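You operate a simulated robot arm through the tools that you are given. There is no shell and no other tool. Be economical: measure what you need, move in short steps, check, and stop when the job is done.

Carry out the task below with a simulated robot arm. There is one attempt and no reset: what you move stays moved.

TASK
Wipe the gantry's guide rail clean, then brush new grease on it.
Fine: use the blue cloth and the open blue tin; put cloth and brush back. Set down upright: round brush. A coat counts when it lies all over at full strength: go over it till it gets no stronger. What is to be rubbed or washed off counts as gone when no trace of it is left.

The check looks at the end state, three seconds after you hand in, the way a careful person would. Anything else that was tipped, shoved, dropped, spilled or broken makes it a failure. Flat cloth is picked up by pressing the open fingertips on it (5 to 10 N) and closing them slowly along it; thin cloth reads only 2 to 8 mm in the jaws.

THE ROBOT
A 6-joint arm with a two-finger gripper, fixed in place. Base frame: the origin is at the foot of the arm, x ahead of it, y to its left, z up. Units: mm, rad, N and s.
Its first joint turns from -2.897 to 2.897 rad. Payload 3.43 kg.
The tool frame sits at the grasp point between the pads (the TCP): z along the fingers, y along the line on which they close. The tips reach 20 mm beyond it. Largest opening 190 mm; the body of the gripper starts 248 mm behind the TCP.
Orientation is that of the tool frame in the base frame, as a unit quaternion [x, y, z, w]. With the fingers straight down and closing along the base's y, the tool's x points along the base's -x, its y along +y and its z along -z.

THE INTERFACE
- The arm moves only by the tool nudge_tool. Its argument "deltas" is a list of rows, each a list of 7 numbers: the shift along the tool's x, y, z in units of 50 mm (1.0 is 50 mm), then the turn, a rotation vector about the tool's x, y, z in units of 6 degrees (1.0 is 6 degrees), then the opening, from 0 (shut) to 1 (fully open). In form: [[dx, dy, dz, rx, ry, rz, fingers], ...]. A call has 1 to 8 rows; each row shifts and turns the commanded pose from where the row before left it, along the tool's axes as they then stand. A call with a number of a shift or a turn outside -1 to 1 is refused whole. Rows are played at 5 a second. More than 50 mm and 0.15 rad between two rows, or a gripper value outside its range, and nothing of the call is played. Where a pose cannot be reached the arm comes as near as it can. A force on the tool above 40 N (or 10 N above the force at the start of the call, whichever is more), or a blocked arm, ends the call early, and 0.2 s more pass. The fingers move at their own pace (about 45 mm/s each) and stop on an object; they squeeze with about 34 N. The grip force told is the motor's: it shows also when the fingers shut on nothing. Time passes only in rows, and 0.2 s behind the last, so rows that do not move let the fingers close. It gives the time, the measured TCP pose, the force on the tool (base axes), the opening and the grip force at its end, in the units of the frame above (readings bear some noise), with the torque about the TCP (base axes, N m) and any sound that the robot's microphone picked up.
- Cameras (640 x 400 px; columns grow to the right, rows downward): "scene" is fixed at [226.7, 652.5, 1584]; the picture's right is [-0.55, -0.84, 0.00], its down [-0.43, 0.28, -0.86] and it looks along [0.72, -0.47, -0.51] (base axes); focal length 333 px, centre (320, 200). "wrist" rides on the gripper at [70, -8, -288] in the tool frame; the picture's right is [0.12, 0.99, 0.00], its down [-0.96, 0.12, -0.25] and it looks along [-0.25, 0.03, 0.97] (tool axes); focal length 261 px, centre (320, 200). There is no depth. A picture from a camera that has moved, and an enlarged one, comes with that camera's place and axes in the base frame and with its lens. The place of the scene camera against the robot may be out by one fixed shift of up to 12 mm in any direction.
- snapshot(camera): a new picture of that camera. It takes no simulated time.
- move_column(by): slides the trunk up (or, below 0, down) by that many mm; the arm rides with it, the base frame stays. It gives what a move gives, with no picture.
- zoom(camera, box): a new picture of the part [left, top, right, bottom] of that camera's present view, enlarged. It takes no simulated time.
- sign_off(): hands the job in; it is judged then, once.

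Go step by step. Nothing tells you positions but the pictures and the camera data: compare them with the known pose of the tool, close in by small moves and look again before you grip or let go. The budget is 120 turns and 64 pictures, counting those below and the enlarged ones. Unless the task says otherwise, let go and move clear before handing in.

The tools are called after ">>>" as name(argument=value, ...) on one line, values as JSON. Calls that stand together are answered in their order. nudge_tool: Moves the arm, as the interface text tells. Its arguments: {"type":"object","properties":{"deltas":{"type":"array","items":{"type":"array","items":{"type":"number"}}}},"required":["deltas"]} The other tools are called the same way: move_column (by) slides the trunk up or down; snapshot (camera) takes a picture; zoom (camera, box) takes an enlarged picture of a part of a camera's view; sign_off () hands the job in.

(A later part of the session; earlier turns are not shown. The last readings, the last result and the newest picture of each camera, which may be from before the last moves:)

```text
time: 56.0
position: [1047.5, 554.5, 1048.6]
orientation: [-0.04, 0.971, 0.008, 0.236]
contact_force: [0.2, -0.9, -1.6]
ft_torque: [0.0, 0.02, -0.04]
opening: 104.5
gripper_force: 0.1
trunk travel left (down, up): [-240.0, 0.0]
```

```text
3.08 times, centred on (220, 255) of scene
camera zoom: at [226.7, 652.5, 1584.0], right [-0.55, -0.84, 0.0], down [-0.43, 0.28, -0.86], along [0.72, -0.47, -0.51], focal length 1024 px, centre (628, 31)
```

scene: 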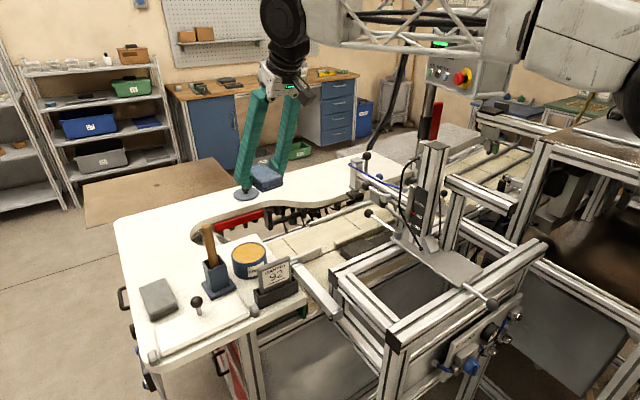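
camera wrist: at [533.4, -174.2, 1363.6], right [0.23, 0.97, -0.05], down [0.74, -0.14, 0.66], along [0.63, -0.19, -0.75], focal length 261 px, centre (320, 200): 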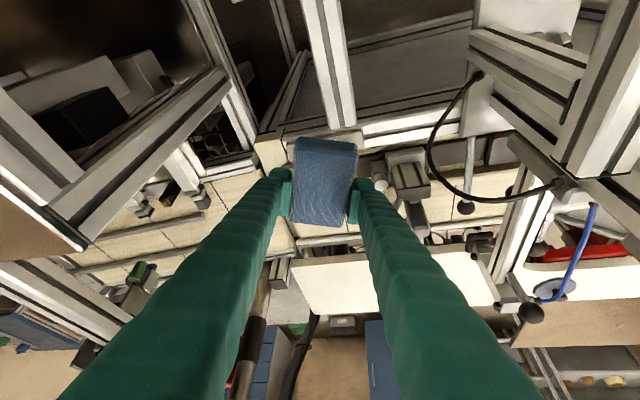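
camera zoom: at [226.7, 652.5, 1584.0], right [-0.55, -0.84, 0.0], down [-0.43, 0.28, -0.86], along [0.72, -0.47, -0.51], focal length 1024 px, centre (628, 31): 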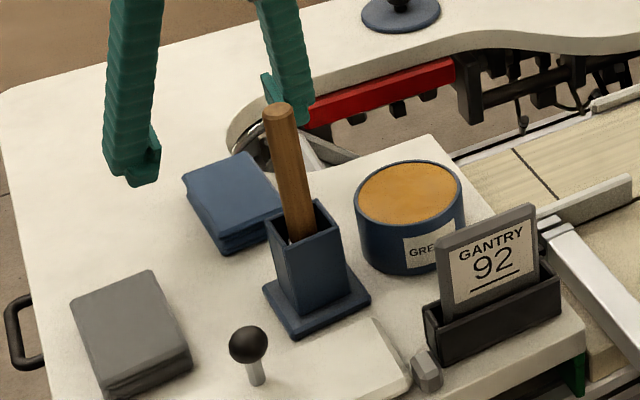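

The cloth is back in its place. Next, back out along the tool axis over the brush handle and view it for a precise grasp.

>>> nudge_tool(deltas=[[0, 0, -1, 0, 0, 0, 0.55], [0, 0, -1, 0, 0, 0, 0.55], [0, 0, -1, 0, 0, 0, 0.55], [0, 0, -1, 0, 0, 0, 0.55], [0, 0, -1, 0, 0, 0, 0.55], [0.77, -0.03, -0.46, 0, 0, 0, 0.55], [0.77, -0.03, -0.46, 0, 0, 0, 0.55], [0, 0, 0, 0.355, 0, 0.7, 0.55]])

>>> snapshot(camera="wrist")

```text
time: 57.8
position: [842.1, 535.0, 1276.3]
orientation: [0.001, 0.972, -0.002, 0.236]
contact_force: [-0.2, -1.0, 1.4]
ft_torque: [0.16, 0.0, 0.09]
opening: 104.6
gripper_force: 0.1
trunk travel left (down, up): [-240.0, 0.0]
```

```text
33 pictures are left
camera wrist: at [647.6, 526.8, 1499.1], right [-0.1, 0.99, -0.06], down [0.74, 0.11, 0.66], along [0.66, 0.03, -0.75], focal length 261 px, centre (320, 200)
```

wrist: 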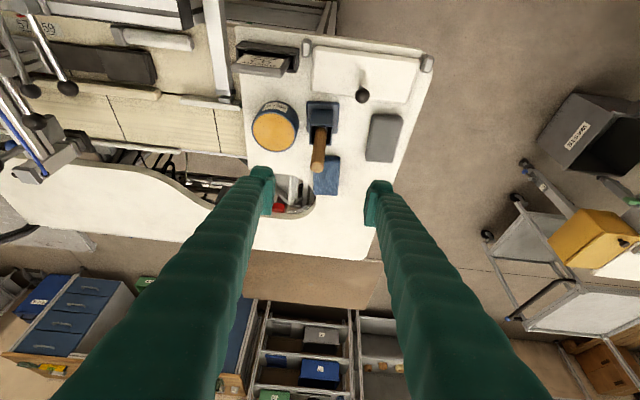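

The handle is near (893, 529), top z≈1140. I'll move down along the tool axis with the fingers straddling it, then check.

>>> nudge_tool(deltas=[[0.7, -0.12, 0, 0, 0, 0, 0.55], [0, 0, 0.8, 0, 0, 0, 0.55], [0, 0, 0.8, 0, 0, 0, 0.55], [0, 0, 0.8, 0, 0, 0, 0.55], [0, 0, 0.8, 0, 0, 0, 0.55]])

>>> snapshot(camera="wrist")

>>> zoom(camera="scene", box=[130, 160, 310, 320])

```text
time: 59.0
position: [885.1, 527.1, 1119.4]
orientation: [0.001, 0.972, -0.001, 0.236]
contact_force: [-0.5, 0.2, 1.3]
ft_torque: [0.03, -0.03, 0.03]
opening: 104.4
gripper_force: 0.1
trunk travel left (down, up): [-240.0, 0.0]
```

```text
32 pictures are left
camera wrist: at [690.9, 519.0, 1342.5], right [-0.1, 0.99, -0.06], down [0.74, 0.12, 0.66], along [0.66, 0.03, -0.75], focal length 261 px, centre (320, 200)
```

wrist: 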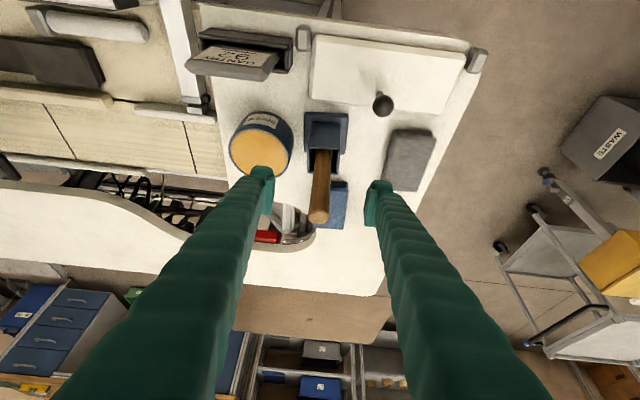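

```text
2.50 times, centred on (220, 240) of scene
camera zoom: at [226.7, 652.5, 1584.0], right [-0.55, -0.84, 0.0], down [-0.43, 0.28, -0.86], along [0.72, -0.47, -0.51], focal length 832 px, centre (570, 100)
```

zoom: 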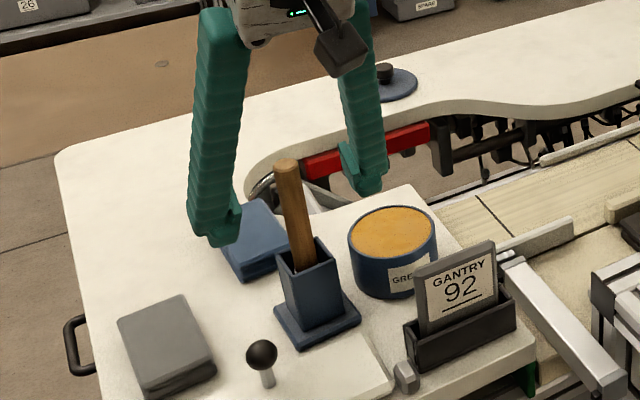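

The holder rim is around z 1017 so the handle stands vertical near (888, 527). Lower 27 mm and close on it.

>>> nudge_tool(deltas=[[0.19, 0, 0.51, 0, 0, 0, 0.55], [0, 0, 0, 0, 0, 0, 0.4], [0, 0, 0, 0, 0, 0, 0.3], [0, 0, 0, 0, 0, 0, 0.2], [0, 0, 0, 0, 0, 0, 0.1], [0, 0, 0, 0, 0, 0, 0], [0, 0, 0, 0, 0, 0, 0]])

>>> zoom(camera="wrist", box=[240, 70, 400, 240])

>>> zoom(camera="scene", box=[150, 190, 290, 320])

```text
time: 60.5
position: [889.5, 527.7, 1091.3]
orientation: [0.0, 0.972, -0.002, 0.235]
contact_force: [0.6, -0.5, -0.1]
ft_torque: [0.01, -0.01, 0.0]
opening: 21.4
gripper_force: 33.2
trunk travel left (down, up): [-240.0, 0.0]
```

```text
2.35 times, centred on (320, 155) of wrist
camera zoom: at [694.2, 519.8, 1315.1], right [-0.1, 0.99, -0.06], down [0.74, 0.12, 0.66], along [0.66, 0.03, -0.75], focal length 613 px, centre (320, 306)
```

zoom: 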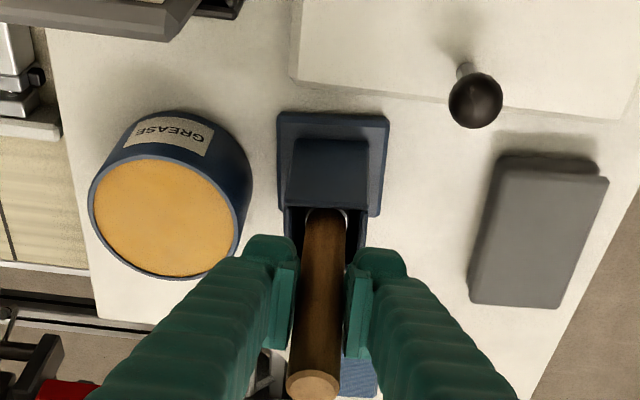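

```text
3.08 times, centred on (220, 255) of scene
camera zoom: at [226.7, 652.5, 1584.0], right [-0.55, -0.84, 0.0], down [-0.43, 0.28, -0.86], along [0.72, -0.47, -0.51], focal length 1024 px, centre (628, 31)
```

zoom: 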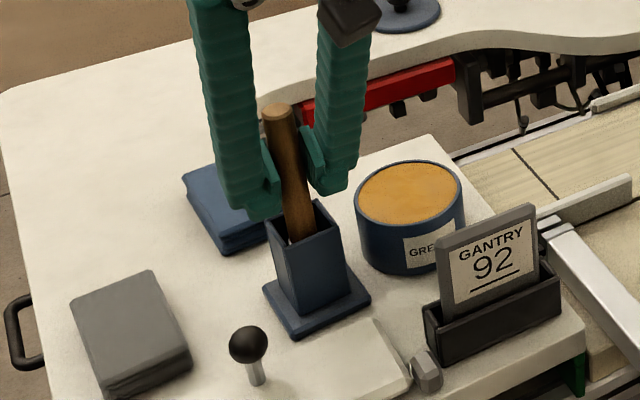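

The handle is held (21 mm, 33 N). The grease surface is around (920, 427, 990). Lift straight up out of the holder and look at the brush.

>>> nudge_tool(deltas=[[-0.2, 0, -0.4, 0, 0, 0, 0], [-0.367, 0, -0.711, 0, 0, 0, 0], [-0.367, 0, -0.711, 0, 0, 0, 0], [-0.3, 0, -0.58, 0, 0, 0, 0]])

>>> zoom(camera="scene", box=[150, 150, 310, 320])

>>> snapshot(camera="wrist")

```text
time: 61.5
position: [890.0, 530.2, 1226.8]
orientation: [0.0, 0.972, -0.001, 0.236]
contact_force: [-0.2, 0.5, -0.2]
ft_torque: [0.01, 0.01, -0.03]
opening: 21.0
gripper_force: 34.2
trunk travel left (down, up): [-240.0, 0.0]
```

```text
2.35 times, centred on (230, 235) of scene
camera zoom: at [226.7, 652.5, 1584.0], right [-0.55, -0.84, 0.0], down [-0.43, 0.28, -0.86], along [0.72, -0.47, -0.51], focal length 783 px, centre (532, 118)
```

zoom: 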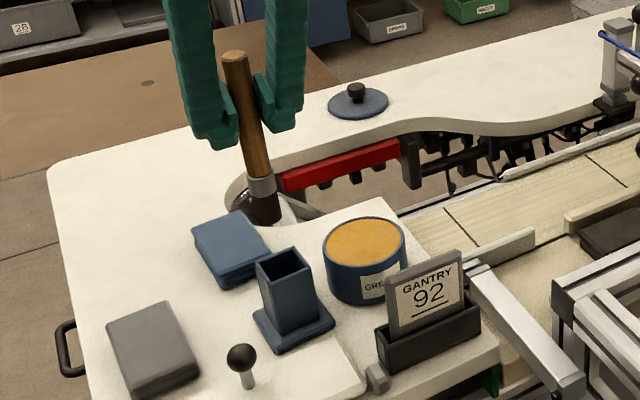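

```text
27 pictures are left
camera wrist: at [694.5, 522.4, 1449.5], right [-0.1, 0.99, -0.06], down [0.74, 0.12, 0.66], along [0.66, 0.03, -0.75], focal length 261 px, centre (320, 200)
```

wrist: 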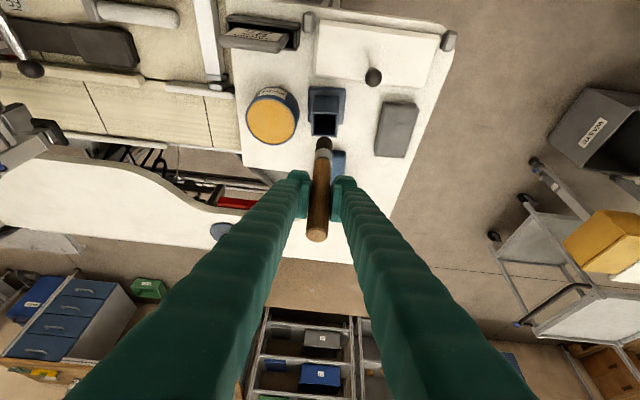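

The brush hangs vertical, its tip about 138 mm below the TCP. Move over the tin and lower toward the grease.

>>> nudge_tool(deltas=[[-0.178, -0.687, 0.092, 0, 0, 0, 0], [-0.178, -0.687, 0.092, 0, 0, 0, 0], [-0.178, -0.687, 0.092, 0, 0, 0, 0], [0.32, 0, 0.62, 0, 0, 0, 0], [0.32, 0, 0.62, 0, 0, 0, 0]])

>>> zoom(camera="scene", box=[170, 170, 310, 310])

>>> zoom(camera="wrist", box=[240, 90, 400, 230])

```text
time: 62.8
position: [918.6, 426.8, 1156.8]
orientation: [0.0, 0.972, -0.002, 0.235]
contact_force: [-0.4, -0.7, -1.4]
ft_torque: [0.04, 0.03, 0.01]
opening: 21.0
gripper_force: 34.0
trunk travel left (down, up): [-240.0, 0.0]
```

```text
2.86 times, centred on (240, 240) of scene
camera zoom: at [226.7, 652.5, 1584.0], right [-0.55, -0.84, 0.0], down [-0.43, 0.28, -0.86], along [0.72, -0.47, -0.51], focal length 951 px, centre (549, 86)
```

zoom: 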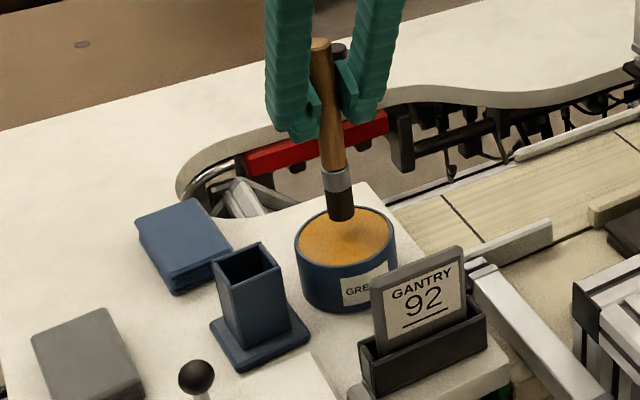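

```text
2.86 times, centred on (320, 160) of wrist
camera zoom: at [723.5, 419.8, 1378.8], right [-0.1, 0.99, -0.06], down [0.74, 0.12, 0.66], along [0.66, 0.03, -0.75], focal length 745 px, centre (320, 314)
```

zoom: 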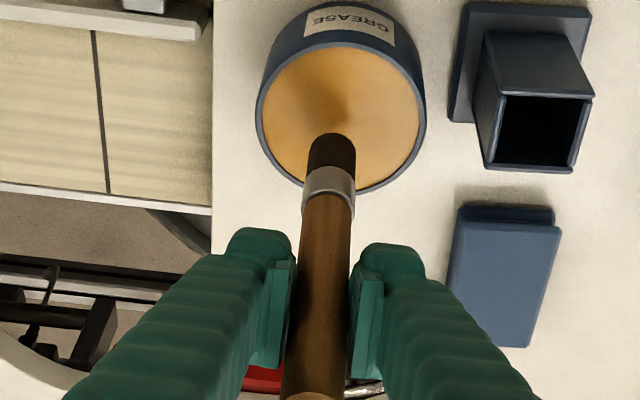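

Centred over the tin. Lower gently into the grease.

>>> nudge_tool(deltas=[[0.147, 0.04, 0.284, 0, 0, 0, 0], [0.092, 0, 0.178, 0, 0, 0, 0], [0.037, 0, 0.071, 0, 0, 0, 0], [0.037, 0, 0.071, 0, 0, 0, 0], [0.037, 0, 0.071, 0, 0, 0, 0], [0, 0, 0, 0, 0, 0, 0]])

>>> zoom(camera="scene", box=[190, 190, 310, 310])

```text
time: 64.2
position: [917.1, 427.3, 1120.6]
orientation: [0.002, 0.972, -0.002, 0.236]
contact_force: [1.3, 2.4, 32.6]
ft_torque: [0.06, -0.24, 0.03]
opening: 21.2
gripper_force: 33.6
trunk travel left (down, up): [-240.0, 0.0]
```

```text
3.33 times, centred on (250, 250) of scene
camera zoom: at [226.7, 652.5, 1584.0], right [-0.55, -0.84, 0.0], down [-0.43, 0.28, -0.86], along [0.72, -0.47, -0.51], focal length 1109 px, centre (553, 33)
```

zoom: 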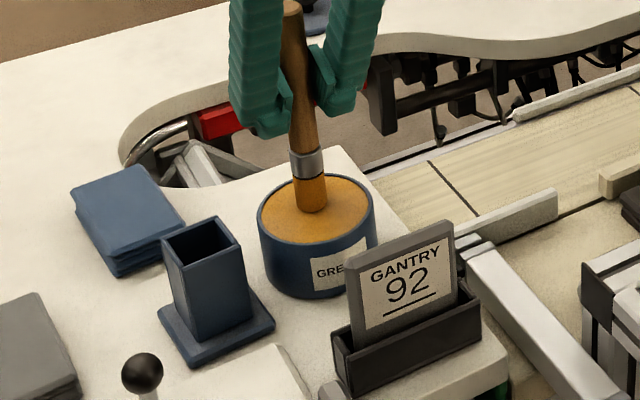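

The bristles are loaded. Lift out, retract, and rise high enough to clear the gantry with the brush hanging below.

>>> nudge_tool(deltas=[[-0.2, 0, -0.4, 0, 0, 0, 0], [-0.4586, 0, -0.8886, 0, 0, 0, 0], [-0.35, 0, -0.7, 0, 0, 0, 0]])

>>> nudge_tool(deltas=[[0.52, -0.118, -0.72, 0, 0, 0, 0], [0.52, -0.118, -0.72, 0, 0, 0, 0], [0.52, -0.118, -0.72, 0, 0, 0, 0], [0.52, -0.118, -0.72, 0, 0, 0, 0], [0.52, -0.118, -0.72, 0, 0, 0, 0], [0.52, -0.118, -0.72, 0, 0, 0, 0], [0.52, -0.118, -0.72, 0, 0, 0, 0], [0.52, -0.118, -0.72, 0, 0, 0, 0]])

>>> zoom(camera="scene", box=[180, 0, 460, 300])

```text
time: 65.0
position: [918.3, 430.4, 1230.9]
orientation: [0.002, 0.972, -0.002, 0.235]
contact_force: [1.0, -0.3, -0.4]
ft_torque: [0.02, 0.02, 0.01]
opening: 21.3
gripper_force: 34.1
trunk travel left (down, up): [-240.0, 0.0]
```

```text
time: 66.8
position: [601.9, 380.6, 1391.7]
orientation: [0.001, 0.972, -0.002, 0.235]
contact_force: [0.3, 0.7, -1.1]
ft_torque: [-0.03, 0.13, -0.04]
opening: 21.0
gripper_force: 33.9
trunk travel left (down, up): [-240.0, 0.0]
```

```text
1.33 times, centred on (320, 150) of scene
camera zoom: at [226.7, 652.5, 1584.0], right [-0.55, -0.84, 0.0], down [-0.43, 0.28, -0.86], along [0.72, -0.47, -0.51], focal length 444 px, centre (320, 267)
```

zoom: 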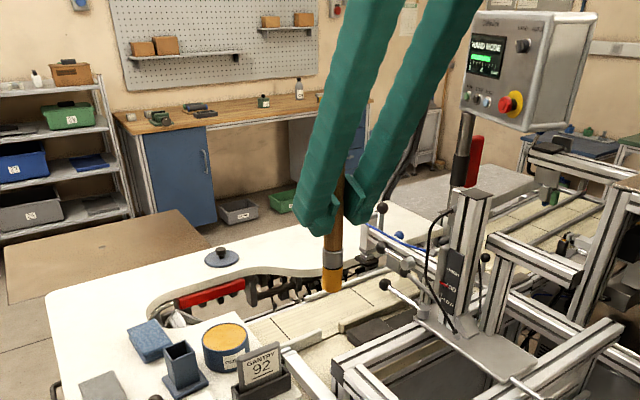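

Now over the gantry: rise to ~1425 and travel to y≈-233.

>>> nudge_tool(deltas=[[0.25, 0, -0.92, 0, 0, 0, 0], [0, -0.95, 0, 0, 0, 0, 0], [0, -0.95, 0, 0, 0, 0, 0], [0, -0.95, 0, 0, 0, 0, 0], [0, -0.95, 0, 0, 0, 0, 0], [0, -0.95, 0, 0, 0, 0, 0], [0, -0.95, 0, 0, 0, 0, 0]])

>>> nudge_tool(deltas=[[0, -0.95, 0, 0, 0, 0, 0], [0, -0.95, 0, 0, 0, 0, 0], [0, -0.95, 0, 0, 0, 0, 0], [0, -0.95, 0, 0, 0, 0, 0], [0, -0.95, 0, 0, 0, 0, 0], [0, -0.95, 0, 0, 0, 0, 0], [0, -0.85, 0, 0, 0, 0, 0]])

>>> snapshot(camera="wrist")

```text
time: 68.3
position: [567.0, 95.5, 1425.7]
orientation: [0.001, 0.972, -0.002, 0.235]
contact_force: [1.0, 0.9, -0.5]
ft_torque: [-0.11, 0.1, -0.06]
opening: 21.1
gripper_force: 33.7
trunk travel left (down, up): [-240.0, 0.0]
```

```text
time: 70.0
position: [565.2, -231.9, 1427.4]
orientation: [0.001, 0.972, -0.002, 0.236]
contact_force: [0.1, -0.3, -1.2]
ft_torque: [0.01, -0.11, 0.01]
opening: 21.0
gripper_force: 33.9
trunk travel left (down, up): [-240.0, 0.0]
```

```text
22 pictures are left
camera wrist: at [371.2, -239.3, 1651.0], right [-0.1, 0.99, -0.06], down [0.74, 0.12, 0.66], along [0.66, 0.03, -0.75], focal length 261 px, centre (320, 200)
```

wrist: 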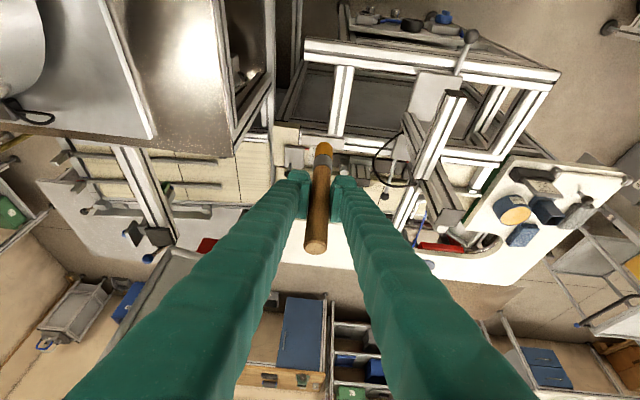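

Descend to just above the strip's centre.

>>> nudge_tool(deltas=[[-0.073, 0, 0.88, 0, 0, 0, 0], [-0.073, 0, 0.88, 0, 0, 0, 0], [-0.073, 0, 0.88, 0, 0, 0, 0], [-0.073, 0, 0.88, 0, 0, 0, 0], [-0.073, 0, 0.88, 0, 0, 0, 0], [-0.073, 0, 0.88, 0, 0, 0, 0], [-0.073, 0, 0.88, 0, 0, 0, 0]])

>>> zoom(camera="wrist", box=[240, 70, 400, 220])

```text
time: 71.5
position: [730.4, -229.2, 1168.1]
orientation: [0.002, 0.972, -0.002, 0.237]
contact_force: [-0.2, 0.4, -0.5]
ft_torque: [-0.05, -0.08, -0.02]
opening: 21.1
gripper_force: 34.0
trunk travel left (down, up): [-240.0, 0.0]
```

```text
2.67 times, centred on (320, 145) of wrist
camera zoom: at [536.5, -238.1, 1390.5], right [-0.1, 0.99, -0.06], down [0.74, 0.12, 0.66], along [0.66, 0.03, -0.75], focal length 695 px, centre (320, 347)
```

zoom: 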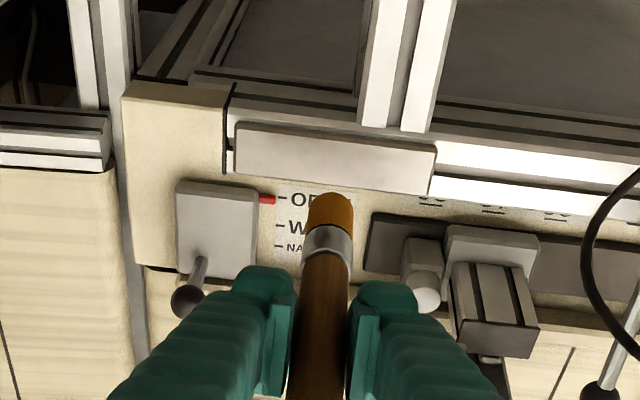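

Bristles are near over the strip. Lower until light contact and check alignment.

>>> nudge_tool(deltas=[[0.183, 0, 0.355, 0, 0, 0, 0], [0.037, 0, 0.071, 0, 0, 0, 0], [0.027, 0, 0.053, 0, 0, 0, 0], [0, 0, 0, 0, 0, 0, 0]])

>>> zoom(camera="wrist", box=[270, 80, 370, 180])

```text
time: 72.5
position: [731.6, -232.8, 1139.8]
orientation: [0.001, 0.972, -0.001, 0.235]
contact_force: [-1.1, 0.7, -1.0]
ft_torque: [0.01, 0.0, 0.02]
opening: 21.1
gripper_force: 33.9
trunk travel left (down, up): [-240.0, 0.0]
```

```text
4.00 times, centred on (320, 130) of wrist
camera zoom: at [537.1, -239.6, 1362.7], right [-0.1, 0.99, -0.06], down [0.74, 0.12, 0.66], along [0.66, 0.03, -0.75], focal length 1043 px, centre (320, 480)
```

zoom: 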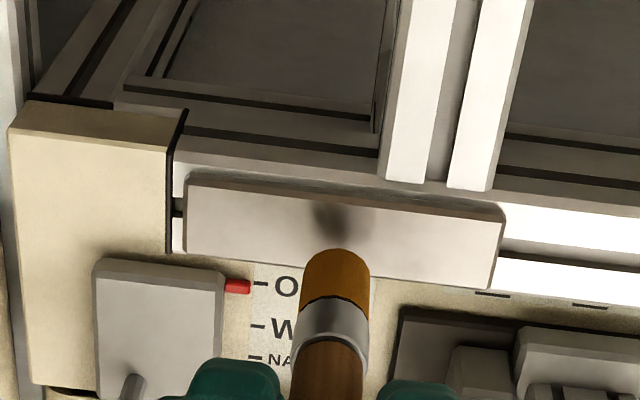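

Close to contact, about on centre. Step down in 2 mm steps.

>>> nudge_tool(deltas=[[0.018, 0, 0.036, 0, 0, 0, 0], [0.018, 0, 0.036, 0, 0, 0, 0], [0.018, 0, 0.036, 0, 0, 0, 0], [0, 0, 0, 0, 0, 0, 0]])

```text
time: 73.5
position: [731.5, -233.6, 1132.2]
orientation: [0.002, 0.972, -0.002, 0.235]
contact_force: [0.0, 0.2, -0.3]
ft_torque: [-0.01, -0.03, 0.0]
opening: 20.9
gripper_force: 33.4
trunk travel left (down, up): [-240.0, 0.0]
```

>>> nudge_tool(deltas=[[0.018, 0, 0.036, 0, 0, 0, 0], [0.018, 0, 0.036, 0, 0, 0, 0], [0.018, 0, 0.036, 0, 0, 0, 0], [0, 0, 0, 0, 0, 0, 0]])

>>> zoom(camera="wrist", box=[270, 80, 370, 180])

```text
time: 74.5
position: [730.4, -232.3, 1127.8]
orientation: [0.001, 0.972, -0.002, 0.235]
contact_force: [-1.2, 0.5, -0.9]
ft_torque: [0.0, 0.01, 0.0]
opening: 21.2
gripper_force: 33.9
trunk travel left (down, up): [-240.0, 0.0]
```

```text
4.00 times, centred on (320, 130) of wrist
camera zoom: at [535.7, -239.7, 1350.4], right [-0.1, 0.99, -0.06], down [0.74, 0.12, 0.66], along [0.66, 0.03, -0.75], focal length 1043 px, centre (320, 480)
```

zoom: 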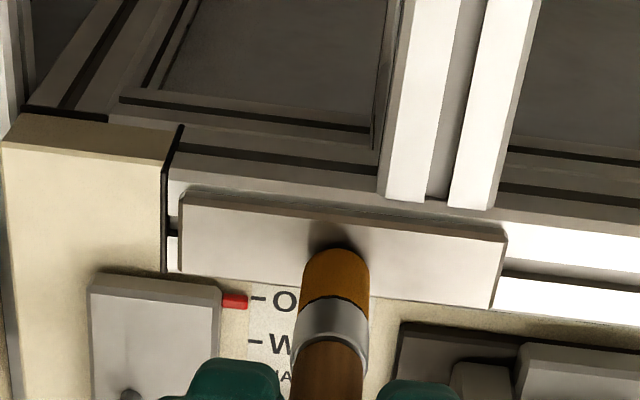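

Nearly touching; the brush's axis is ~7 mm ahead of the TCP, so I'll shift -x by 6 mm and go down to contact.

>>> nudge_tool(deltas=[[0.107, 0, -0.055, 0, 0, 0, 0], [0.018, 0, 0.036, 0, 0, 0, 0], [0.018, 0, 0.036, 0, 0, 0, 0], [0.018, 0, 0.036, 0, 0, 0, 0], [0, 0, 0, 0, 0, 0, 0]])

```text
time: 75.8
position: [724.1, -232.6, 1124.0]
orientation: [0.002, 0.972, -0.001, 0.237]
contact_force: [1.2, -0.4, 24.0]
ft_torque: [0.0, -0.04, 0.0]
opening: 21.2
gripper_force: 34.2
trunk travel left (down, up): [-240.0, 0.0]
```

Contact at 24 N. Ease 1 mm and brush toward the left end.

>>> nudge_tool(deltas=[[-0.009, 0, -0.018, 0, 0, 0, 0], [0, -0.2, 0, 0, 0, 0, 0], [0, -0.2, 0, 0, 0, 0, 0], [0, -0.2, 0, 0, 0, 0, 0], [0, -0.2, 0, 0, 0, 0, 0], [0, -0.2, 0, 0, 0, 0, 0], [0, 0, 0, 0, 0, 0, 0]])

>>> nudge_tool(deltas=[[0, 0.25, 0, 0, 0, 0, 0], [0, 0.25, 0, 0, 0, 0, 0], [0, 0.25, 0, 0, 0, 0, 0], [0, 0.25, 0, 0, 0, 0, 0], [0, 0.25, 0, 0, 0, 0, 0], [0, 0.25, 0, 0, 0, 0, 0], [0, 0.25, 0, 0, 0, 0, 0], [0, 0.25, 0, 0, 0, 0, 0]])

>>> zoom(camera="wrist", box=[230, 70, 390, 180])

```text
time: 77.3
position: [723.8, -282.2, 1123.1]
orientation: [0.0, 0.972, -0.002, 0.236]
contact_force: [1.1, 8.1, 33.3]
ft_torque: [0.81, -0.26, 0.1]
opening: 21.3
gripper_force: 33.7
trunk travel left (down, up): [-240.0, 0.0]
```

```text
time: 79.2
position: [725.0, -179.1, 1121.5]
orientation: [0.001, 0.972, -0.001, 0.235]
contact_force: [-1.2, -2.2, 6.0]
ft_torque: [-0.02, -0.01, 0.03]
opening: 21.1
gripper_force: 33.9
trunk travel left (down, up): [-240.0, 0.0]
```

```text
3.64 times, centred on (310, 125) of wrist
camera zoom: at [530.6, -188.6, 1345.1], right [-0.1, 0.99, -0.06], down [0.74, 0.12, 0.66], along [0.66, 0.03, -0.75], focal length 948 px, centre (356, 473)
```

zoom: 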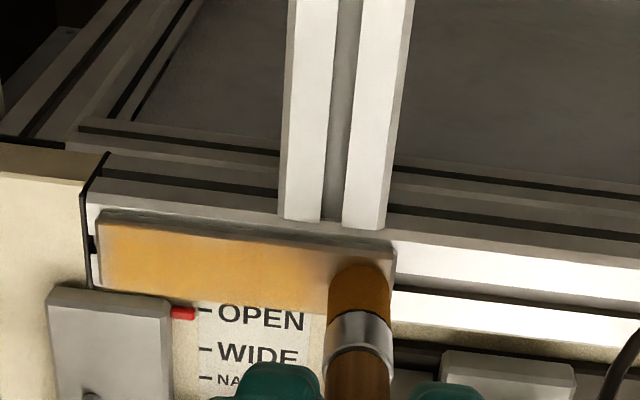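

Grease goes on well. Continue with offset passes front and rear.

>>> nudge_tool(deltas=[[-0.089, -0.2, 0.046, 0, 0, 0, 0], [0, -0.27, 0, 0, 0, 0, 0], [0, -0.27, 0, 0, 0, 0, 0], [0, -0.27, 0, 0, 0, 0, 0], [0, -0.27, 0, 0, 0, 0, 0], [0, -0.27, 0, 0, 0, 0, 0], [0, -0.27, 0, 0, 0, 0, 0], [0, -0.27, 0, 0, 0, 0, 0]])

>>> nudge_tool(deltas=[[0.178, 0, -0.092, 0, 0, 0, 0], [0, 0.29, 0, 0, 0, 0, 0], [0, 0.29, 0, 0, 0, 0, 0], [0, 0.29, 0, 0, 0, 0, 0], [0, 0.29, 0, 0, 0, 0, 0], [0, 0.29, 0, 0, 0, 0, 0], [0, 0.29, 0, 0, 0, 0, 0], [0, 0.29, 0, 0, 0, 0, 0]])

>>> zoom(camera="wrist", box=[230, 70, 390, 180])

```text
time: 81.0
position: [729.2, -286.3, 1122.2]
orientation: [0.001, 0.972, -0.001, 0.235]
contact_force: [0.0, 0.0, -0.2]
ft_torque: [-0.02, 0.02, -0.01]
opening: 21.1
gripper_force: 33.8
trunk travel left (down, up): [-240.0, 0.0]
```

```text
time: 82.8
position: [720.4, -184.5, 1121.9]
orientation: [0.001, 0.972, -0.002, 0.235]
contact_force: [-0.5, -0.1, -1.9]
ft_torque: [0.05, 0.02, 0.05]
opening: 20.9
gripper_force: 34.6
trunk travel left (down, up): [-240.0, 0.0]
```

```text
3.64 times, centred on (310, 125) of wrist
camera zoom: at [526.4, -191.8, 1345.1], right [-0.1, 0.99, -0.06], down [0.74, 0.12, 0.66], along [0.66, 0.03, -0.75], focal length 948 px, centre (356, 473)
```

zoom: 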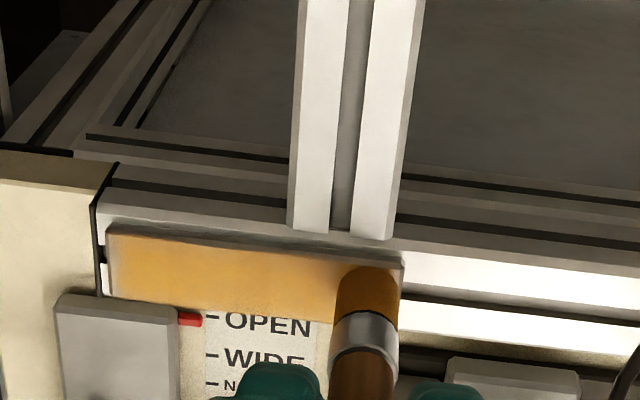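

Contact got light as the brush yielded in the grip; press 2 mm lower and make more passes.

>>> nudge_tool(deltas=[[0.018, 0.1, 0.036, 0, 0, 0, 0], [0, -0.29, 0, 0, 0, 0, 0], [0, -0.29, 0, 0, 0, 0, 0], [0, -0.29, 0, 0, 0, 0, 0], [0, -0.29, 0, 0, 0, 0, 0], [0, -0.29, 0, 0, 0, 0, 0], [0, -0.29, 0, 0, 0, 0, 0], [0, -0.4, 0, 0, 0, 0, 0]])

>>> nudge_tool(deltas=[[-0.178, 0, 0.092, 0, 0, 0, 0], [0, 0.3, 0, 0, 0, 0, 0], [0, 0.3, 0, 0, 0, 0, 0], [0, 0.3, 0, 0, 0, 0, 0], [0, 0.3, 0, 0, 0, 0, 0], [0, 0.3, 0, 0, 0, 0, 0], [0, 0.3, 0, 0, 0, 0, 0], [0, 0.32, 0, 0, 0, 0, 0]])

>>> nudge_tool(deltas=[[0.098, 0, -0.028, 0, 0, 0, 0], [0, -0.3, 0, 0, 0, 0, 0], [0, -0.3, 0, 0, 0, 0, 0], [0, -0.3, 0, 0, 0, 0, 0], [0, -0.3, 0, 0, 0, 0, 0], [0, -0.3, 0, 0, 0, 0, 0], [0, -0.3, 0, 0, 0, 0, 0], [0, -0.32, 0, 0, 0, 0, 0]])

>>> nudge_tool(deltas=[[0, 0.3, 0, 0, 0, 0, 0], [0, 0.3, 0, 0, 0, 0, 0], [0, 0.3, 0, 0, 0, 0, 0], [0, 0.3, 0, 0, 0, 0, 0], [0, 0.3, 0, 0, 0, 0, 0], [0, 0.3, 0, 0, 0, 0, 0], [0, 0.32, 0, 0, 0, 0, 0]])

>>> zoom(camera="wrist", box=[230, 70, 390, 180])

```text
time: 84.5
position: [719.4, -287.0, 1120.6]
orientation: [0.0, 0.972, -0.002, 0.236]
contact_force: [0.6, 1.8, 12.8]
ft_torque: [0.07, -0.08, -0.02]
opening: 21.2
gripper_force: 33.5
trunk travel left (down, up): [-240.0, 0.0]
```

```text
time: 86.3
position: [731.0, -181.8, 1120.5]
orientation: [0.001, 0.972, 0.0, 0.236]
contact_force: [-1.1, -3.7, 18.1]
ft_torque: [-0.18, -0.08, -0.02]
opening: 21.3
gripper_force: 34.5
trunk travel left (down, up): [-240.0, 0.0]
```

```text
time: 88.2
position: [722.9, -286.4, 1118.9]
orientation: [0.002, 0.972, -0.003, 0.235]
contact_force: [1.0, 1.1, 7.0]
ft_torque: [0.05, -0.09, 0.0]
opening: 21.3
gripper_force: 33.8
trunk travel left (down, up): [-240.0, 0.0]
```

```text
time: 89.8
position: [725.1, -180.2, 1118.2]
orientation: [0.001, 0.972, -0.001, 0.236]
contact_force: [-0.9, 0.9, 6.0]
ft_torque: [0.13, 0.05, 0.01]
opening: 21.2
gripper_force: 34.0
trunk travel left (down, up): [-240.0, 0.0]
```

```text
3.64 times, centred on (310, 125) of wrist
camera zoom: at [530.5, -188.5, 1341.7], right [-0.1, 0.99, -0.06], down [0.74, 0.11, 0.66], along [0.66, 0.03, -0.75], focal length 948 px, centre (356, 473)
```

zoom: 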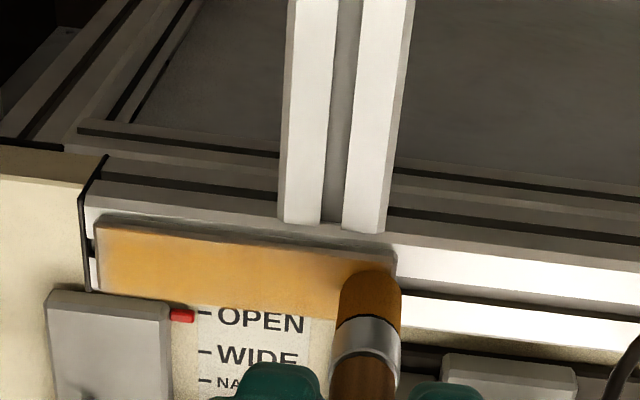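

Coat looks stronger. Lift and shift to inspect the whole strip unobstructed.

>>> nudge_tool(deltas=[[-0.367, 0, -0.711, 0, 0, 0, 0], [-0.8, -0.5, 0.1, 0, 0, 0, 0], [-0.5, -0.5, 0, 0, 0, 0, 0]])

>>> zoom(camera="wrist", box=[260, 30, 400, 130])

```text
time: 90.5
position: [784.5, -231.0, 1185.1]
orientation: [0.0, 0.972, -0.002, 0.234]
contact_force: [0.5, 0.8, 0.3]
ft_torque: [-0.06, -0.08, -0.05]
opening: 21.1
gripper_force: 34.2
trunk travel left (down, up): [-240.0, 0.0]
```

```text
4.00 times, centred on (330, 80) of wrist
camera zoom: at [590.9, -239.2, 1407.3], right [-0.1, 0.99, -0.06], down [0.74, 0.12, 0.66], along [0.66, 0.03, -0.75], focal length 1043 px, centre (280, 680)
```

zoom: 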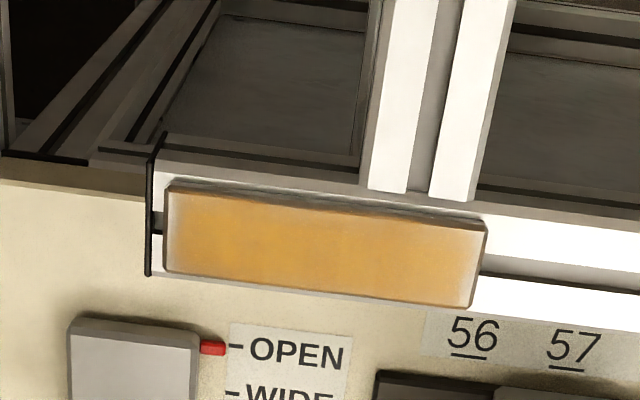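

The middle is strong, but the ends and long edges are thinner. I'll go over the edges: front edge first, full length, then ends and rear edge.

>>> nudge_tool(deltas=[[0.674, 0.59, 0.271, 0, 0, 0, 0], [0.674, 0.59, 0.271, 0, 0, 0, 0], [0.12, 0, 0.23, 0, 0, 0, 0], [0.01, 0, 0.018, 0, 0, 0, 0]])

>>> nudge_tool(deltas=[[0, -0.305, 0, 0, 0, 0, 0], [0, -0.305, 0, 0, 0, 0, 0], [0, -0.305, 0, 0, 0, 0, 0], [0, -0.305, 0, 0, 0, 0, 0], [0, -0.305, 0, 0, 0, 0, 0], [0, -0.305, 0, 0, 0, 0, 0], [0, -0.305, 0, 0, 0, 0, 0], [0, -0.305, 0, 0, 0, 0, 0]])

```text
time: 91.5
position: [738.6, -171.9, 1118.2]
orientation: [0.001, 0.971, -0.002, 0.238]
contact_force: [2.1, 2.2, 23.6]
ft_torque: [-0.09, -0.33, 0.07]
opening: 21.3
gripper_force: 33.7
trunk travel left (down, up): [-240.0, 0.0]
```

```text
time: 93.3
position: [737.8, -292.7, 1114.6]
orientation: [0.001, 0.972, -0.002, 0.236]
contact_force: [1.6, 6.1, 27.9]
ft_torque: [0.67, -0.14, -0.01]
opening: 21.6
gripper_force: 33.9
trunk travel left (down, up): [-240.0, 0.0]
```

Now sweep across the left end, then along the rear edge, then across the right end.

>>> nudge_tool(deltas=[[0.151, 0, -0.101, 0, 0, 0, 0], [0.16, 0, -0.0826, 0, 0, 0, 0], [0.16, 0, -0.0826, 0, 0, 0, 0], [-0.16, 0, 0.0826, 0, 0, 0, 0], [-0.16, 0, 0.0826, 0, 0, 0, 0], [0.16, 0, -0.0826, 0, 0, 0, 0], [0.16, 0, -0.0826, 0, 0, 0, 0]])

>>> nudge_tool(deltas=[[0, 0.305, 0, 0, 0, 0, 0], [0, 0.305, 0, 0, 0, 0, 0], [0, 0.305, 0, 0, 0, 0, 0], [0, 0.305, 0, 0, 0, 0, 0], [0, 0.305, 0, 0, 0, 0, 0], [0, 0.305, 0, 0, 0, 0, 0], [0, 0.305, 0, 0, 0, 0, 0], [0, 0.305, 0, 0, 0, 0, 0]])

>>> nudge_tool(deltas=[[-0.16, 0, 0.0826, 0, 0, 0, 0], [-0.16, 0, 0.0826, 0, 0, 0, 0], [-0.16, 0, 0.0826, 0, 0, 0, 0], [0.16, 0, -0.0826, 0, 0, 0, 0], [0.16, 0, -0.0826, 0, 0, 0, 0], [-0.16, 0, 0.0826, 0, 0, 0, 0], [-0.16, 0, 0.0826, 0, 0, 0, 0]])

```text
time: 95.0
position: [710.8, -292.5, 1116.2]
orientation: [0.001, 0.972, -0.002, 0.236]
contact_force: [0.6, 0.8, -0.4]
ft_torque: [0.01, 0.05, 0.0]
opening: 21.2
gripper_force: 34.4
trunk travel left (down, up): [-240.0, 0.0]
```

```text
time: 96.8
position: [711.1, -171.1, 1115.5]
orientation: [0.002, 0.972, -0.001, 0.235]
contact_force: [-0.5, 0.0, 1.7]
ft_torque: [0.09, 0.01, 0.02]
opening: 21.0
gripper_force: 33.6
trunk travel left (down, up): [-240.0, 0.0]
```

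```text
time: 98.3
position: [736.9, -171.4, 1116.7]
orientation: [0.0, 0.972, -0.001, 0.236]
contact_force: [-0.3, 0.4, -0.6]
ft_torque: [-0.01, 0.02, -0.04]
opening: 21.1
gripper_force: 34.1
trunk travel left (down, up): [-240.0, 0.0]
```

Contact was too light there. Press 2.5 mm lower and repeat the loop.

>>> nudge_tool(deltas=[[0.023, 0, 0.045, 0, 0, 0, 0], [0.16, 0, -0.0826, 0, 0, 0, 0], [0.16, 0, -0.0826, 0, 0, 0, 0], [0.16, 0, -0.0826, 0, 0, 0, 0], [-0.16, 0, 0.0826, 0, 0, 0, 0], [-0.16, 0, 0.0826, 0, 0, 0, 0], [0.16, 0, -0.0826, 0, 0, 0, 0], [0.16, 0, -0.0826, 0, 0, 0, 0]])

>>> nudge_tool(deltas=[[0, -0.305, 0, 0, 0, 0, 0], [0, -0.305, 0, 0, 0, 0, 0], [0, -0.305, 0, 0, 0, 0, 0], [0, -0.305, 0, 0, 0, 0, 0], [0, -0.305, 0, 0, 0, 0, 0], [0, -0.305, 0, 0, 0, 0, 0], [0, -0.305, 0, 0, 0, 0, 0], [0, -0.305, 0, 0, 0, 0, 0]])

>>> nudge_tool(deltas=[[-0.142, 0, 0.118, 0, 0, 0, 0], [-0.16, 0, 0.0826, 0, 0, 0, 0], [-0.16, 0, 0.0826, 0, 0, 0, 0], [0.16, 0, -0.0826, 0, 0, 0, 0], [0.16, 0, -0.0826, 0, 0, 0, 0], [-0.16, 0, 0.0826, 0, 0, 0, 0], [-0.16, 0, 0.0826, 0, 0, 0, 0]])

```text
time: 100.2
position: [710.9, -170.4, 1114.2]
orientation: [0.001, 0.972, -0.002, 0.235]
contact_force: [2.1, -0.5, 14.8]
ft_torque: [0.0, -0.35, 0.01]
opening: 21.0
gripper_force: 34.0
trunk travel left (down, up): [-240.0, 0.0]
```

```text
time: 102.0
position: [709.2, -291.9, 1114.7]
orientation: [0.001, 0.972, -0.003, 0.236]
contact_force: [1.3, 4.1, 19.3]
ft_torque: [0.39, -0.36, 0.04]
opening: 21.0
gripper_force: 34.6
trunk travel left (down, up): [-240.0, 0.0]
```

```text
time: 103.5
position: [736.0, -293.0, 1112.8]
orientation: [0.002, 0.972, -0.003, 0.236]
contact_force: [-2.3, -0.2, 9.3]
ft_torque: [-0.01, 0.15, 0.01]
opening: 21.2
gripper_force: 34.4
trunk travel left (down, up): [-240.0, 0.0]
```

Good contact on that loop. Now the front edge back to the right, then a look.

>>> nudge_tool(deltas=[[0.009, 0.305, 0.018, 0, 0, 0, 0], [0, 0.305, 0, 0, 0, 0, 0], [0, 0.305, 0, 0, 0, 0, 0], [0, 0.305, 0, 0, 0, 0, 0], [0, 0.305, 0, 0, 0, 0, 0], [0, 0.305, 0, 0, 0, 0, 0], [0, 0.305, 0, 0, 0, 0, 0], [0, 0.305, 0, 0, 0, 0, 0]])

>>> nudge_tool(deltas=[[-0.367, 0, -0.711, 0, 0, 0, 0], [-0.7, -0.6, 0.1, 0, 0, 0, 0], [-0.5, -0.6, 0, 0, 0, 0, 0]])

>>> zoom(camera="wrist", box=[260, 30, 400, 130])

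```text
time: 105.3
position: [738.2, -171.5, 1111.5]
orientation: [0.0, 0.972, 0.0, 0.234]
contact_force: [-0.6, -1.1, 9.9]
ft_torque: [-0.09, 0.04, 0.01]
opening: 21.1
gripper_force: 34.2
trunk travel left (down, up): [-240.0, 0.0]
```

```text
time: 106.2
position: [792.8, -232.6, 1173.8]
orientation: [0.0, 0.972, -0.002, 0.236]
contact_force: [-0.2, 0.2, 1.2]
ft_torque: [-0.07, -0.05, -0.05]
opening: 21.0
gripper_force: 33.6
trunk travel left (down, up): [-240.0, 0.0]
```

```text
4.00 times, centred on (330, 80) of wrist
camera zoom: at [597.6, -239.9, 1398.4], right [-0.1, 0.99, -0.06], down [0.74, 0.12, 0.66], along [0.66, 0.03, -0.75], focal length 1043 px, centre (280, 680)
```

zoom: 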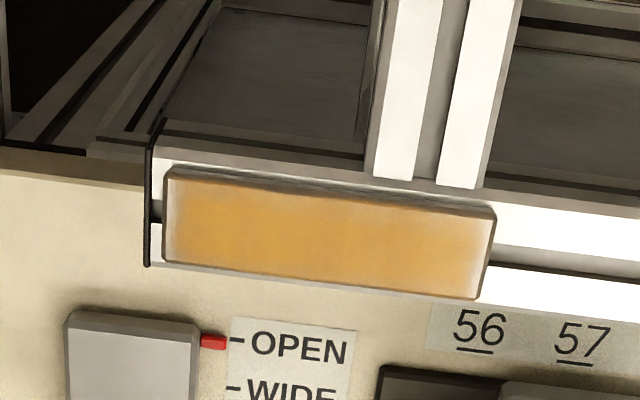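

The ends are still thinner, so the brush is probably running low. I'll re-dip: first up and back over the gantry.

>>> nudge_tool(deltas=[[0.247, 0, -0.941, 0, 0, 0, 0], [0.247, 0, -0.941, 0, 0, 0, 0], [0.247, 0, -0.941, 0, 0, 0, 0], [0.247, 0, -0.941, 0, 0, 0, 0], [0.247, 0, -0.941, 0, 0, 0, 0], [0.247, 0, -0.941, 0, 0, 0, 0], [0.247, 0, -0.941, 0, 0, 0, 0]])

>>> nudge_tool(deltas=[[0, 0.95, 0, 0, 0, 0, 0], [0, 0.95, 0, 0, 0, 0, 0], [0, 0.95, 0, 0, 0, 0, 0], [0, 0.95, 0, 0, 0, 0, 0], [0, 0.95, 0, 0, 0, 0, 0], [0, 0.95, 0, 0, 0, 0, 0], [0, 0.95, 0, 0, 0, 0, 0]])

>>> nudge_tool(deltas=[[0, 0.95, 0, 0, 0, 0, 0], [0, 0.95, 0, 0, 0, 0, 0], [0, 0.95, 0, 0, 0, 0, 0], [0, 0.95, 0, 0, 0, 0, 0], [0, 0.95, 0, 0, 0, 0, 0], [0, 0.95, 0, 0, 0, 0, 0]])

```text
time: 107.8
position: [566.0, -228.5, 1427.5]
orientation: [0.0, 0.972, -0.001, 0.235]
contact_force: [1.1, -0.8, -1.1]
ft_torque: [0.07, 0.09, 0.01]
opening: 21.1
gripper_force: 33.9
trunk travel left (down, up): [-240.0, 0.0]
```

```text
time: 109.3
position: [567.7, 101.0, 1429.1]
orientation: [0.003, 0.972, -0.002, 0.236]
contact_force: [-0.9, 3.8, -0.9]
ft_torque: [-0.76, -0.25, -0.4]
opening: 21.0
gripper_force: 34.1
trunk travel left (down, up): [-240.0, 0.0]
```

```text
time: 110.8
position: [566.2, 386.1, 1430.0]
orientation: [0.001, 0.972, -0.001, 0.237]
contact_force: [-0.4, -1.5, -0.3]
ft_torque: [0.18, -0.03, 0.05]
opening: 21.0
gripper_force: 34.1
trunk travel left (down, up): [-240.0, 0.0]
```

Back above the tin and down.

>>> nudge_tool(deltas=[[-0.46, 0.098, 0.813, 0, 0, 0, 0], [-0.46, 0.098, 0.813, 0, 0, 0, 0], [-0.46, 0.098, 0.813, 0, 0, 0, 0], [-0.46, 0.098, 0.813, 0, 0, 0, 0], [-0.46, 0.098, 0.813, 0, 0, 0, 0], [-0.46, 0.098, 0.813, 0, 0, 0, 0], [-0.46, 0.098, 0.813, 0, 0, 0, 0], [-0.46, 0.098, 0.813, 0, 0, 0, 0]])

>>> nudge_tool(deltas=[[-0.027, 0.05, 0.69, 0, 0, 0, 0], [-0.027, 0.05, 0.69, 0, 0, 0, 0], [0.23, 0, 0.444, 0, 0, 0, 0], [0.23, 0, 0.444, 0, 0, 0, 0]])

>>> nudge_tool(deltas=[[0.037, 0, 0.071, 0, 0, 0, 0], [0.037, 0, 0.071, 0, 0, 0, 0], [0.028, 0, 0.054, 0, 0, 0, 0], [0, 0, 0, 0, 0, 0, 0]])

```text
time: 112.5
position: [878.9, 424.8, 1221.9]
orientation: [0.001, 0.972, -0.002, 0.236]
contact_force: [-0.6, -0.7, 0.4]
ft_torque: [0.02, -0.07, 0.05]
opening: 21.0
gripper_force: 34.0
trunk travel left (down, up): [-240.0, 0.0]
```

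```text
time: 113.5
position: [913.5, 428.4, 1109.8]
orientation: [0.001, 0.972, -0.002, 0.235]
contact_force: [-0.4, -0.6, -1.1]
ft_torque: [-0.01, 0.03, 0.02]
opening: 21.1
gripper_force: 33.9
trunk travel left (down, up): [-240.0, 0.0]
```

```text
time: 114.5
position: [913.0, 430.0, 1100.3]
orientation: [0.001, 0.972, -0.001, 0.237]
contact_force: [-0.3, -2.3, 30.9]
ft_torque: [-0.05, -0.28, -0.03]
opening: 21.1
gripper_force: 34.2
trunk travel left (down, up): [-240.0, 0.0]
```

Loaded again. Lift and return over the gantry.

>>> nudge_tool(deltas=[[-0.2, 0, -0.4, 0, 0, 0, 0], [-0.4586, 0, -0.8886, 0, 0, 0, 0], [-0.4586, 0, -0.8886, 0, 0, 0, 0]])

>>> nudge_tool(deltas=[[0.49, -0.118, -0.78, 0, 0, 0, 0], [0.49, -0.118, -0.78, 0, 0, 0, 0], [0.49, -0.118, -0.78, 0, 0, 0, 0], [0.49, -0.118, -0.78, 0, 0, 0, 0], [0.49, -0.118, -0.78, 0, 0, 0, 0], [0.49, -0.118, -0.78, 0, 0, 0, 0], [0.49, -0.118, -0.78, 0, 0, 0, 0], [0.49, -0.118, -0.78, 0, 0, 0, 0]])

>>> nudge_tool(deltas=[[0.5, -0.4, -0.3, 0, 0, 0, 0], [0, -0.95, 0, 0, 0, 0, 0], [0, -0.95, 0, 0, 0, 0, 0], [0, -0.95, 0, 0, 0, 0, 0], [0, -0.95, 0, 0, 0, 0, 0], [0, -0.95, 0, 0, 0, 0, 0], [0, -0.95, 0, 0, 0, 0, 0]])

```text
time: 115.3
position: [911.3, 431.9, 1217.7]
orientation: [0.001, 0.972, -0.003, 0.234]
contact_force: [0.8, 0.0, -1.2]
ft_torque: [-0.04, 0.06, 0.0]
opening: 21.0
gripper_force: 33.7
trunk travel left (down, up): [-240.0, 0.0]
```

```text
time: 117.2
position: [599.2, 387.2, 1408.1]
orientation: [0.002, 0.972, -0.002, 0.235]
contact_force: [1.2, 1.1, -0.9]
ft_torque: [-0.08, 0.13, -0.05]
opening: 21.0
gripper_force: 33.9
trunk travel left (down, up): [-240.0, 0.0]
```

```text
time: 118.8
position: [566.6, 77.4, 1410.8]
orientation: [0.001, 0.972, -0.001, 0.235]
contact_force: [0.4, 0.6, -0.4]
ft_torque: [-0.05, 0.01, -0.01]
opening: 20.9
gripper_force: 34.0
trunk travel left (down, up): [-240.0, 0.0]
```

>>> nudge_tool(deltas=[[0, -0.857, 0, 0, 0, 0, 0], [0, -0.857, 0, 0, 0, 0, 0], [0, -0.857, 0, 0, 0, 0, 0], [0, -0.857, 0, 0, 0, 0, 0], [0, -0.857, 0, 0, 0, 0, 0], [0, -0.857, 0, 0, 0, 0, 0]])

>>> nudge_tool(deltas=[[-0.024, 0, 0.931, 0, 0, 0, 0], [-0.024, 0, 0.931, 0, 0, 0, 0], [-0.024, 0, 0.931, 0, 0, 0, 0], [-0.024, 0, 0.931, 0, 0, 0, 0], [-0.024, 0, 0.931, 0, 0, 0, 0], [-0.024, 0, 0.931, 0, 0, 0, 0], [-0.024, 0, 0.931, 0, 0, 0, 0]])

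```text
time: 120.2
position: [565.3, -180.1, 1412.4]
orientation: [0.0, 0.972, -0.001, 0.236]
contact_force: [0.0, -0.2, -0.6]
ft_torque: [-0.11, -0.04, -0.04]
opening: 21.0
gripper_force: 34.0
trunk travel left (down, up): [-240.0, 0.0]
```

```text
time: 121.8
position: [723.7, -180.3, 1127.2]
orientation: [0.002, 0.972, -0.002, 0.236]
contact_force: [-0.9, 0.5, -0.5]
ft_torque: [-0.02, -0.08, -0.01]
opening: 21.0
gripper_force: 34.1
trunk travel left (down, up): [-240.0, 0.0]
```

Descend to contact at the right end in small steps.

>>> nudge_tool(deltas=[[0.083, 0, 0.16, 0, 0, 0, 0], [0.018, 0, 0.036, 0, 0, 0, 0], [0.018, 0, 0.036, 0, 0, 0, 0], [0, 0, 0, 0, 0, 0, 0]])

```text
time: 122.8
position: [723.0, -180.3, 1114.0]
orientation: [0.001, 0.972, -0.002, 0.235]
contact_force: [-0.4, -0.3, -0.9]
ft_torque: [0.01, 0.02, 0.0]
opening: 21.0
gripper_force: 34.4
trunk travel left (down, up): [-240.0, 0.0]
```

>>> nudge_tool(deltas=[[0.018, 0, 0.036, 0, 0, 0, 0], [0.009, 0, 0.018, 0, 0, 0, 0], [0, 0, 0, 0, 0, 0, 0]])

```text
time: 123.5
position: [724.3, -180.0, 1110.2]
orientation: [0.001, 0.972, -0.002, 0.235]
contact_force: [-0.7, 0.4, -0.1]
ft_torque: [-0.05, 0.01, 0.03]
opening: 20.9
gripper_force: 33.9
trunk travel left (down, up): [-240.0, 0.0]
```

>>> nudge_tool(deltas=[[0.014, 0, 0.027, 0, 0, 0, 0], [0.009, 0, 0.018, 0, 0, 0, 0], [0, 0, 0, 0, 0, 0, 0]])

```text
time: 124.3
position: [722.9, -179.5, 1108.3]
orientation: [0.002, 0.972, -0.002, 0.236]
contact_force: [0.4, -0.5, -0.9]
ft_torque: [-0.01, -0.03, -0.02]
opening: 21.2
gripper_force: 33.7
trunk travel left (down, up): [-240.0, 0.0]
```

>>> nudge_tool(deltas=[[0.014, 0, 0.027, 0, 0, 0, 0], [0.014, 0, 0.027, 0, 0, 0, 0], [0.014, 0, 0.027, 0, 0, 0, 0], [0, 0, 0, 0, 0, 0, 0]])

```text
time: 125.3
position: [722.6, -178.7, 1104.1]
orientation: [0.001, 0.972, -0.002, 0.236]
contact_force: [0.3, 0.2, 12.5]
ft_torque: [0.07, -0.18, -0.01]
opening: 21.0
gripper_force: 33.8
trunk travel left (down, up): [-240.0, 0.0]
```

Contact 12 N. Sweep across the right end in several small lanes.

>>> nudge_tool(deltas=[[0.23, 0, -0.105, 0, 0, 0, 0], [-0.24, 0, 0.124, 0, 0, 0, 0], [-0.24, 0, 0.124, 0, 0, 0, 0], [0, 0.14, 0, 0, 0, 0, 0], [0.24, 0, -0.124, 0, 0, 0, 0], [0.24, 0, -0.124, 0, 0, 0, 0], [-0.24, 0, 0.124, 0, 0, 0, 0], [-0.24, 0, 0.124, 0, 0, 0, 0]])

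>>> nudge_tool(deltas=[[0.018, -0.1, 0.036, 0, 0, 0, 0], [0.24, 0, -0.124, 0, 0, 0, 0], [0.24, 0, -0.124, 0, 0, 0, 0], [0, -0.1, 0, 0, 0, 0, 0], [-0.24, 0, 0.124, 0, 0, 0, 0], [-0.24, 0, 0.124, 0, 0, 0, 0], [0, -0.2, 0, 0, 0, 0, 0], [0, -0.25, 0, 0, 0, 0, 0]])

>>> zoom(camera="wrist", box=[250, 70, 390, 180])

```text
time: 127.2
position: [737.0, -172.7, 1103.2]
orientation: [0.002, 0.972, -0.002, 0.235]
contact_force: [0.1, -0.3, 7.3]
ft_torque: [-0.03, 0.02, 0.0]
opening: 21.0
gripper_force: 34.2
trunk travel left (down, up): [-240.0, 0.0]
```

```text
time: 128.9
position: [737.4, -202.8, 1102.0]
orientation: [0.001, 0.972, -0.002, 0.237]
contact_force: [2.4, 7.4, 23.7]
ft_torque: [0.44, -0.34, 0.06]
opening: 20.9
gripper_force: 34.0
trunk travel left (down, up): [-240.0, 0.0]
```

```text
3.64 times, centred on (320, 125) of wrist
camera zoom: at [543.1, -210.9, 1324.1], right [-0.1, 0.99, -0.06], down [0.74, 0.12, 0.66], along [0.66, 0.03, -0.75], focal length 948 px, centre (320, 473)
```

zoom: 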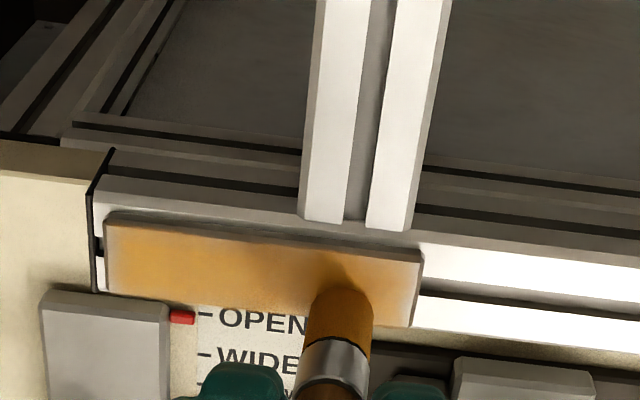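

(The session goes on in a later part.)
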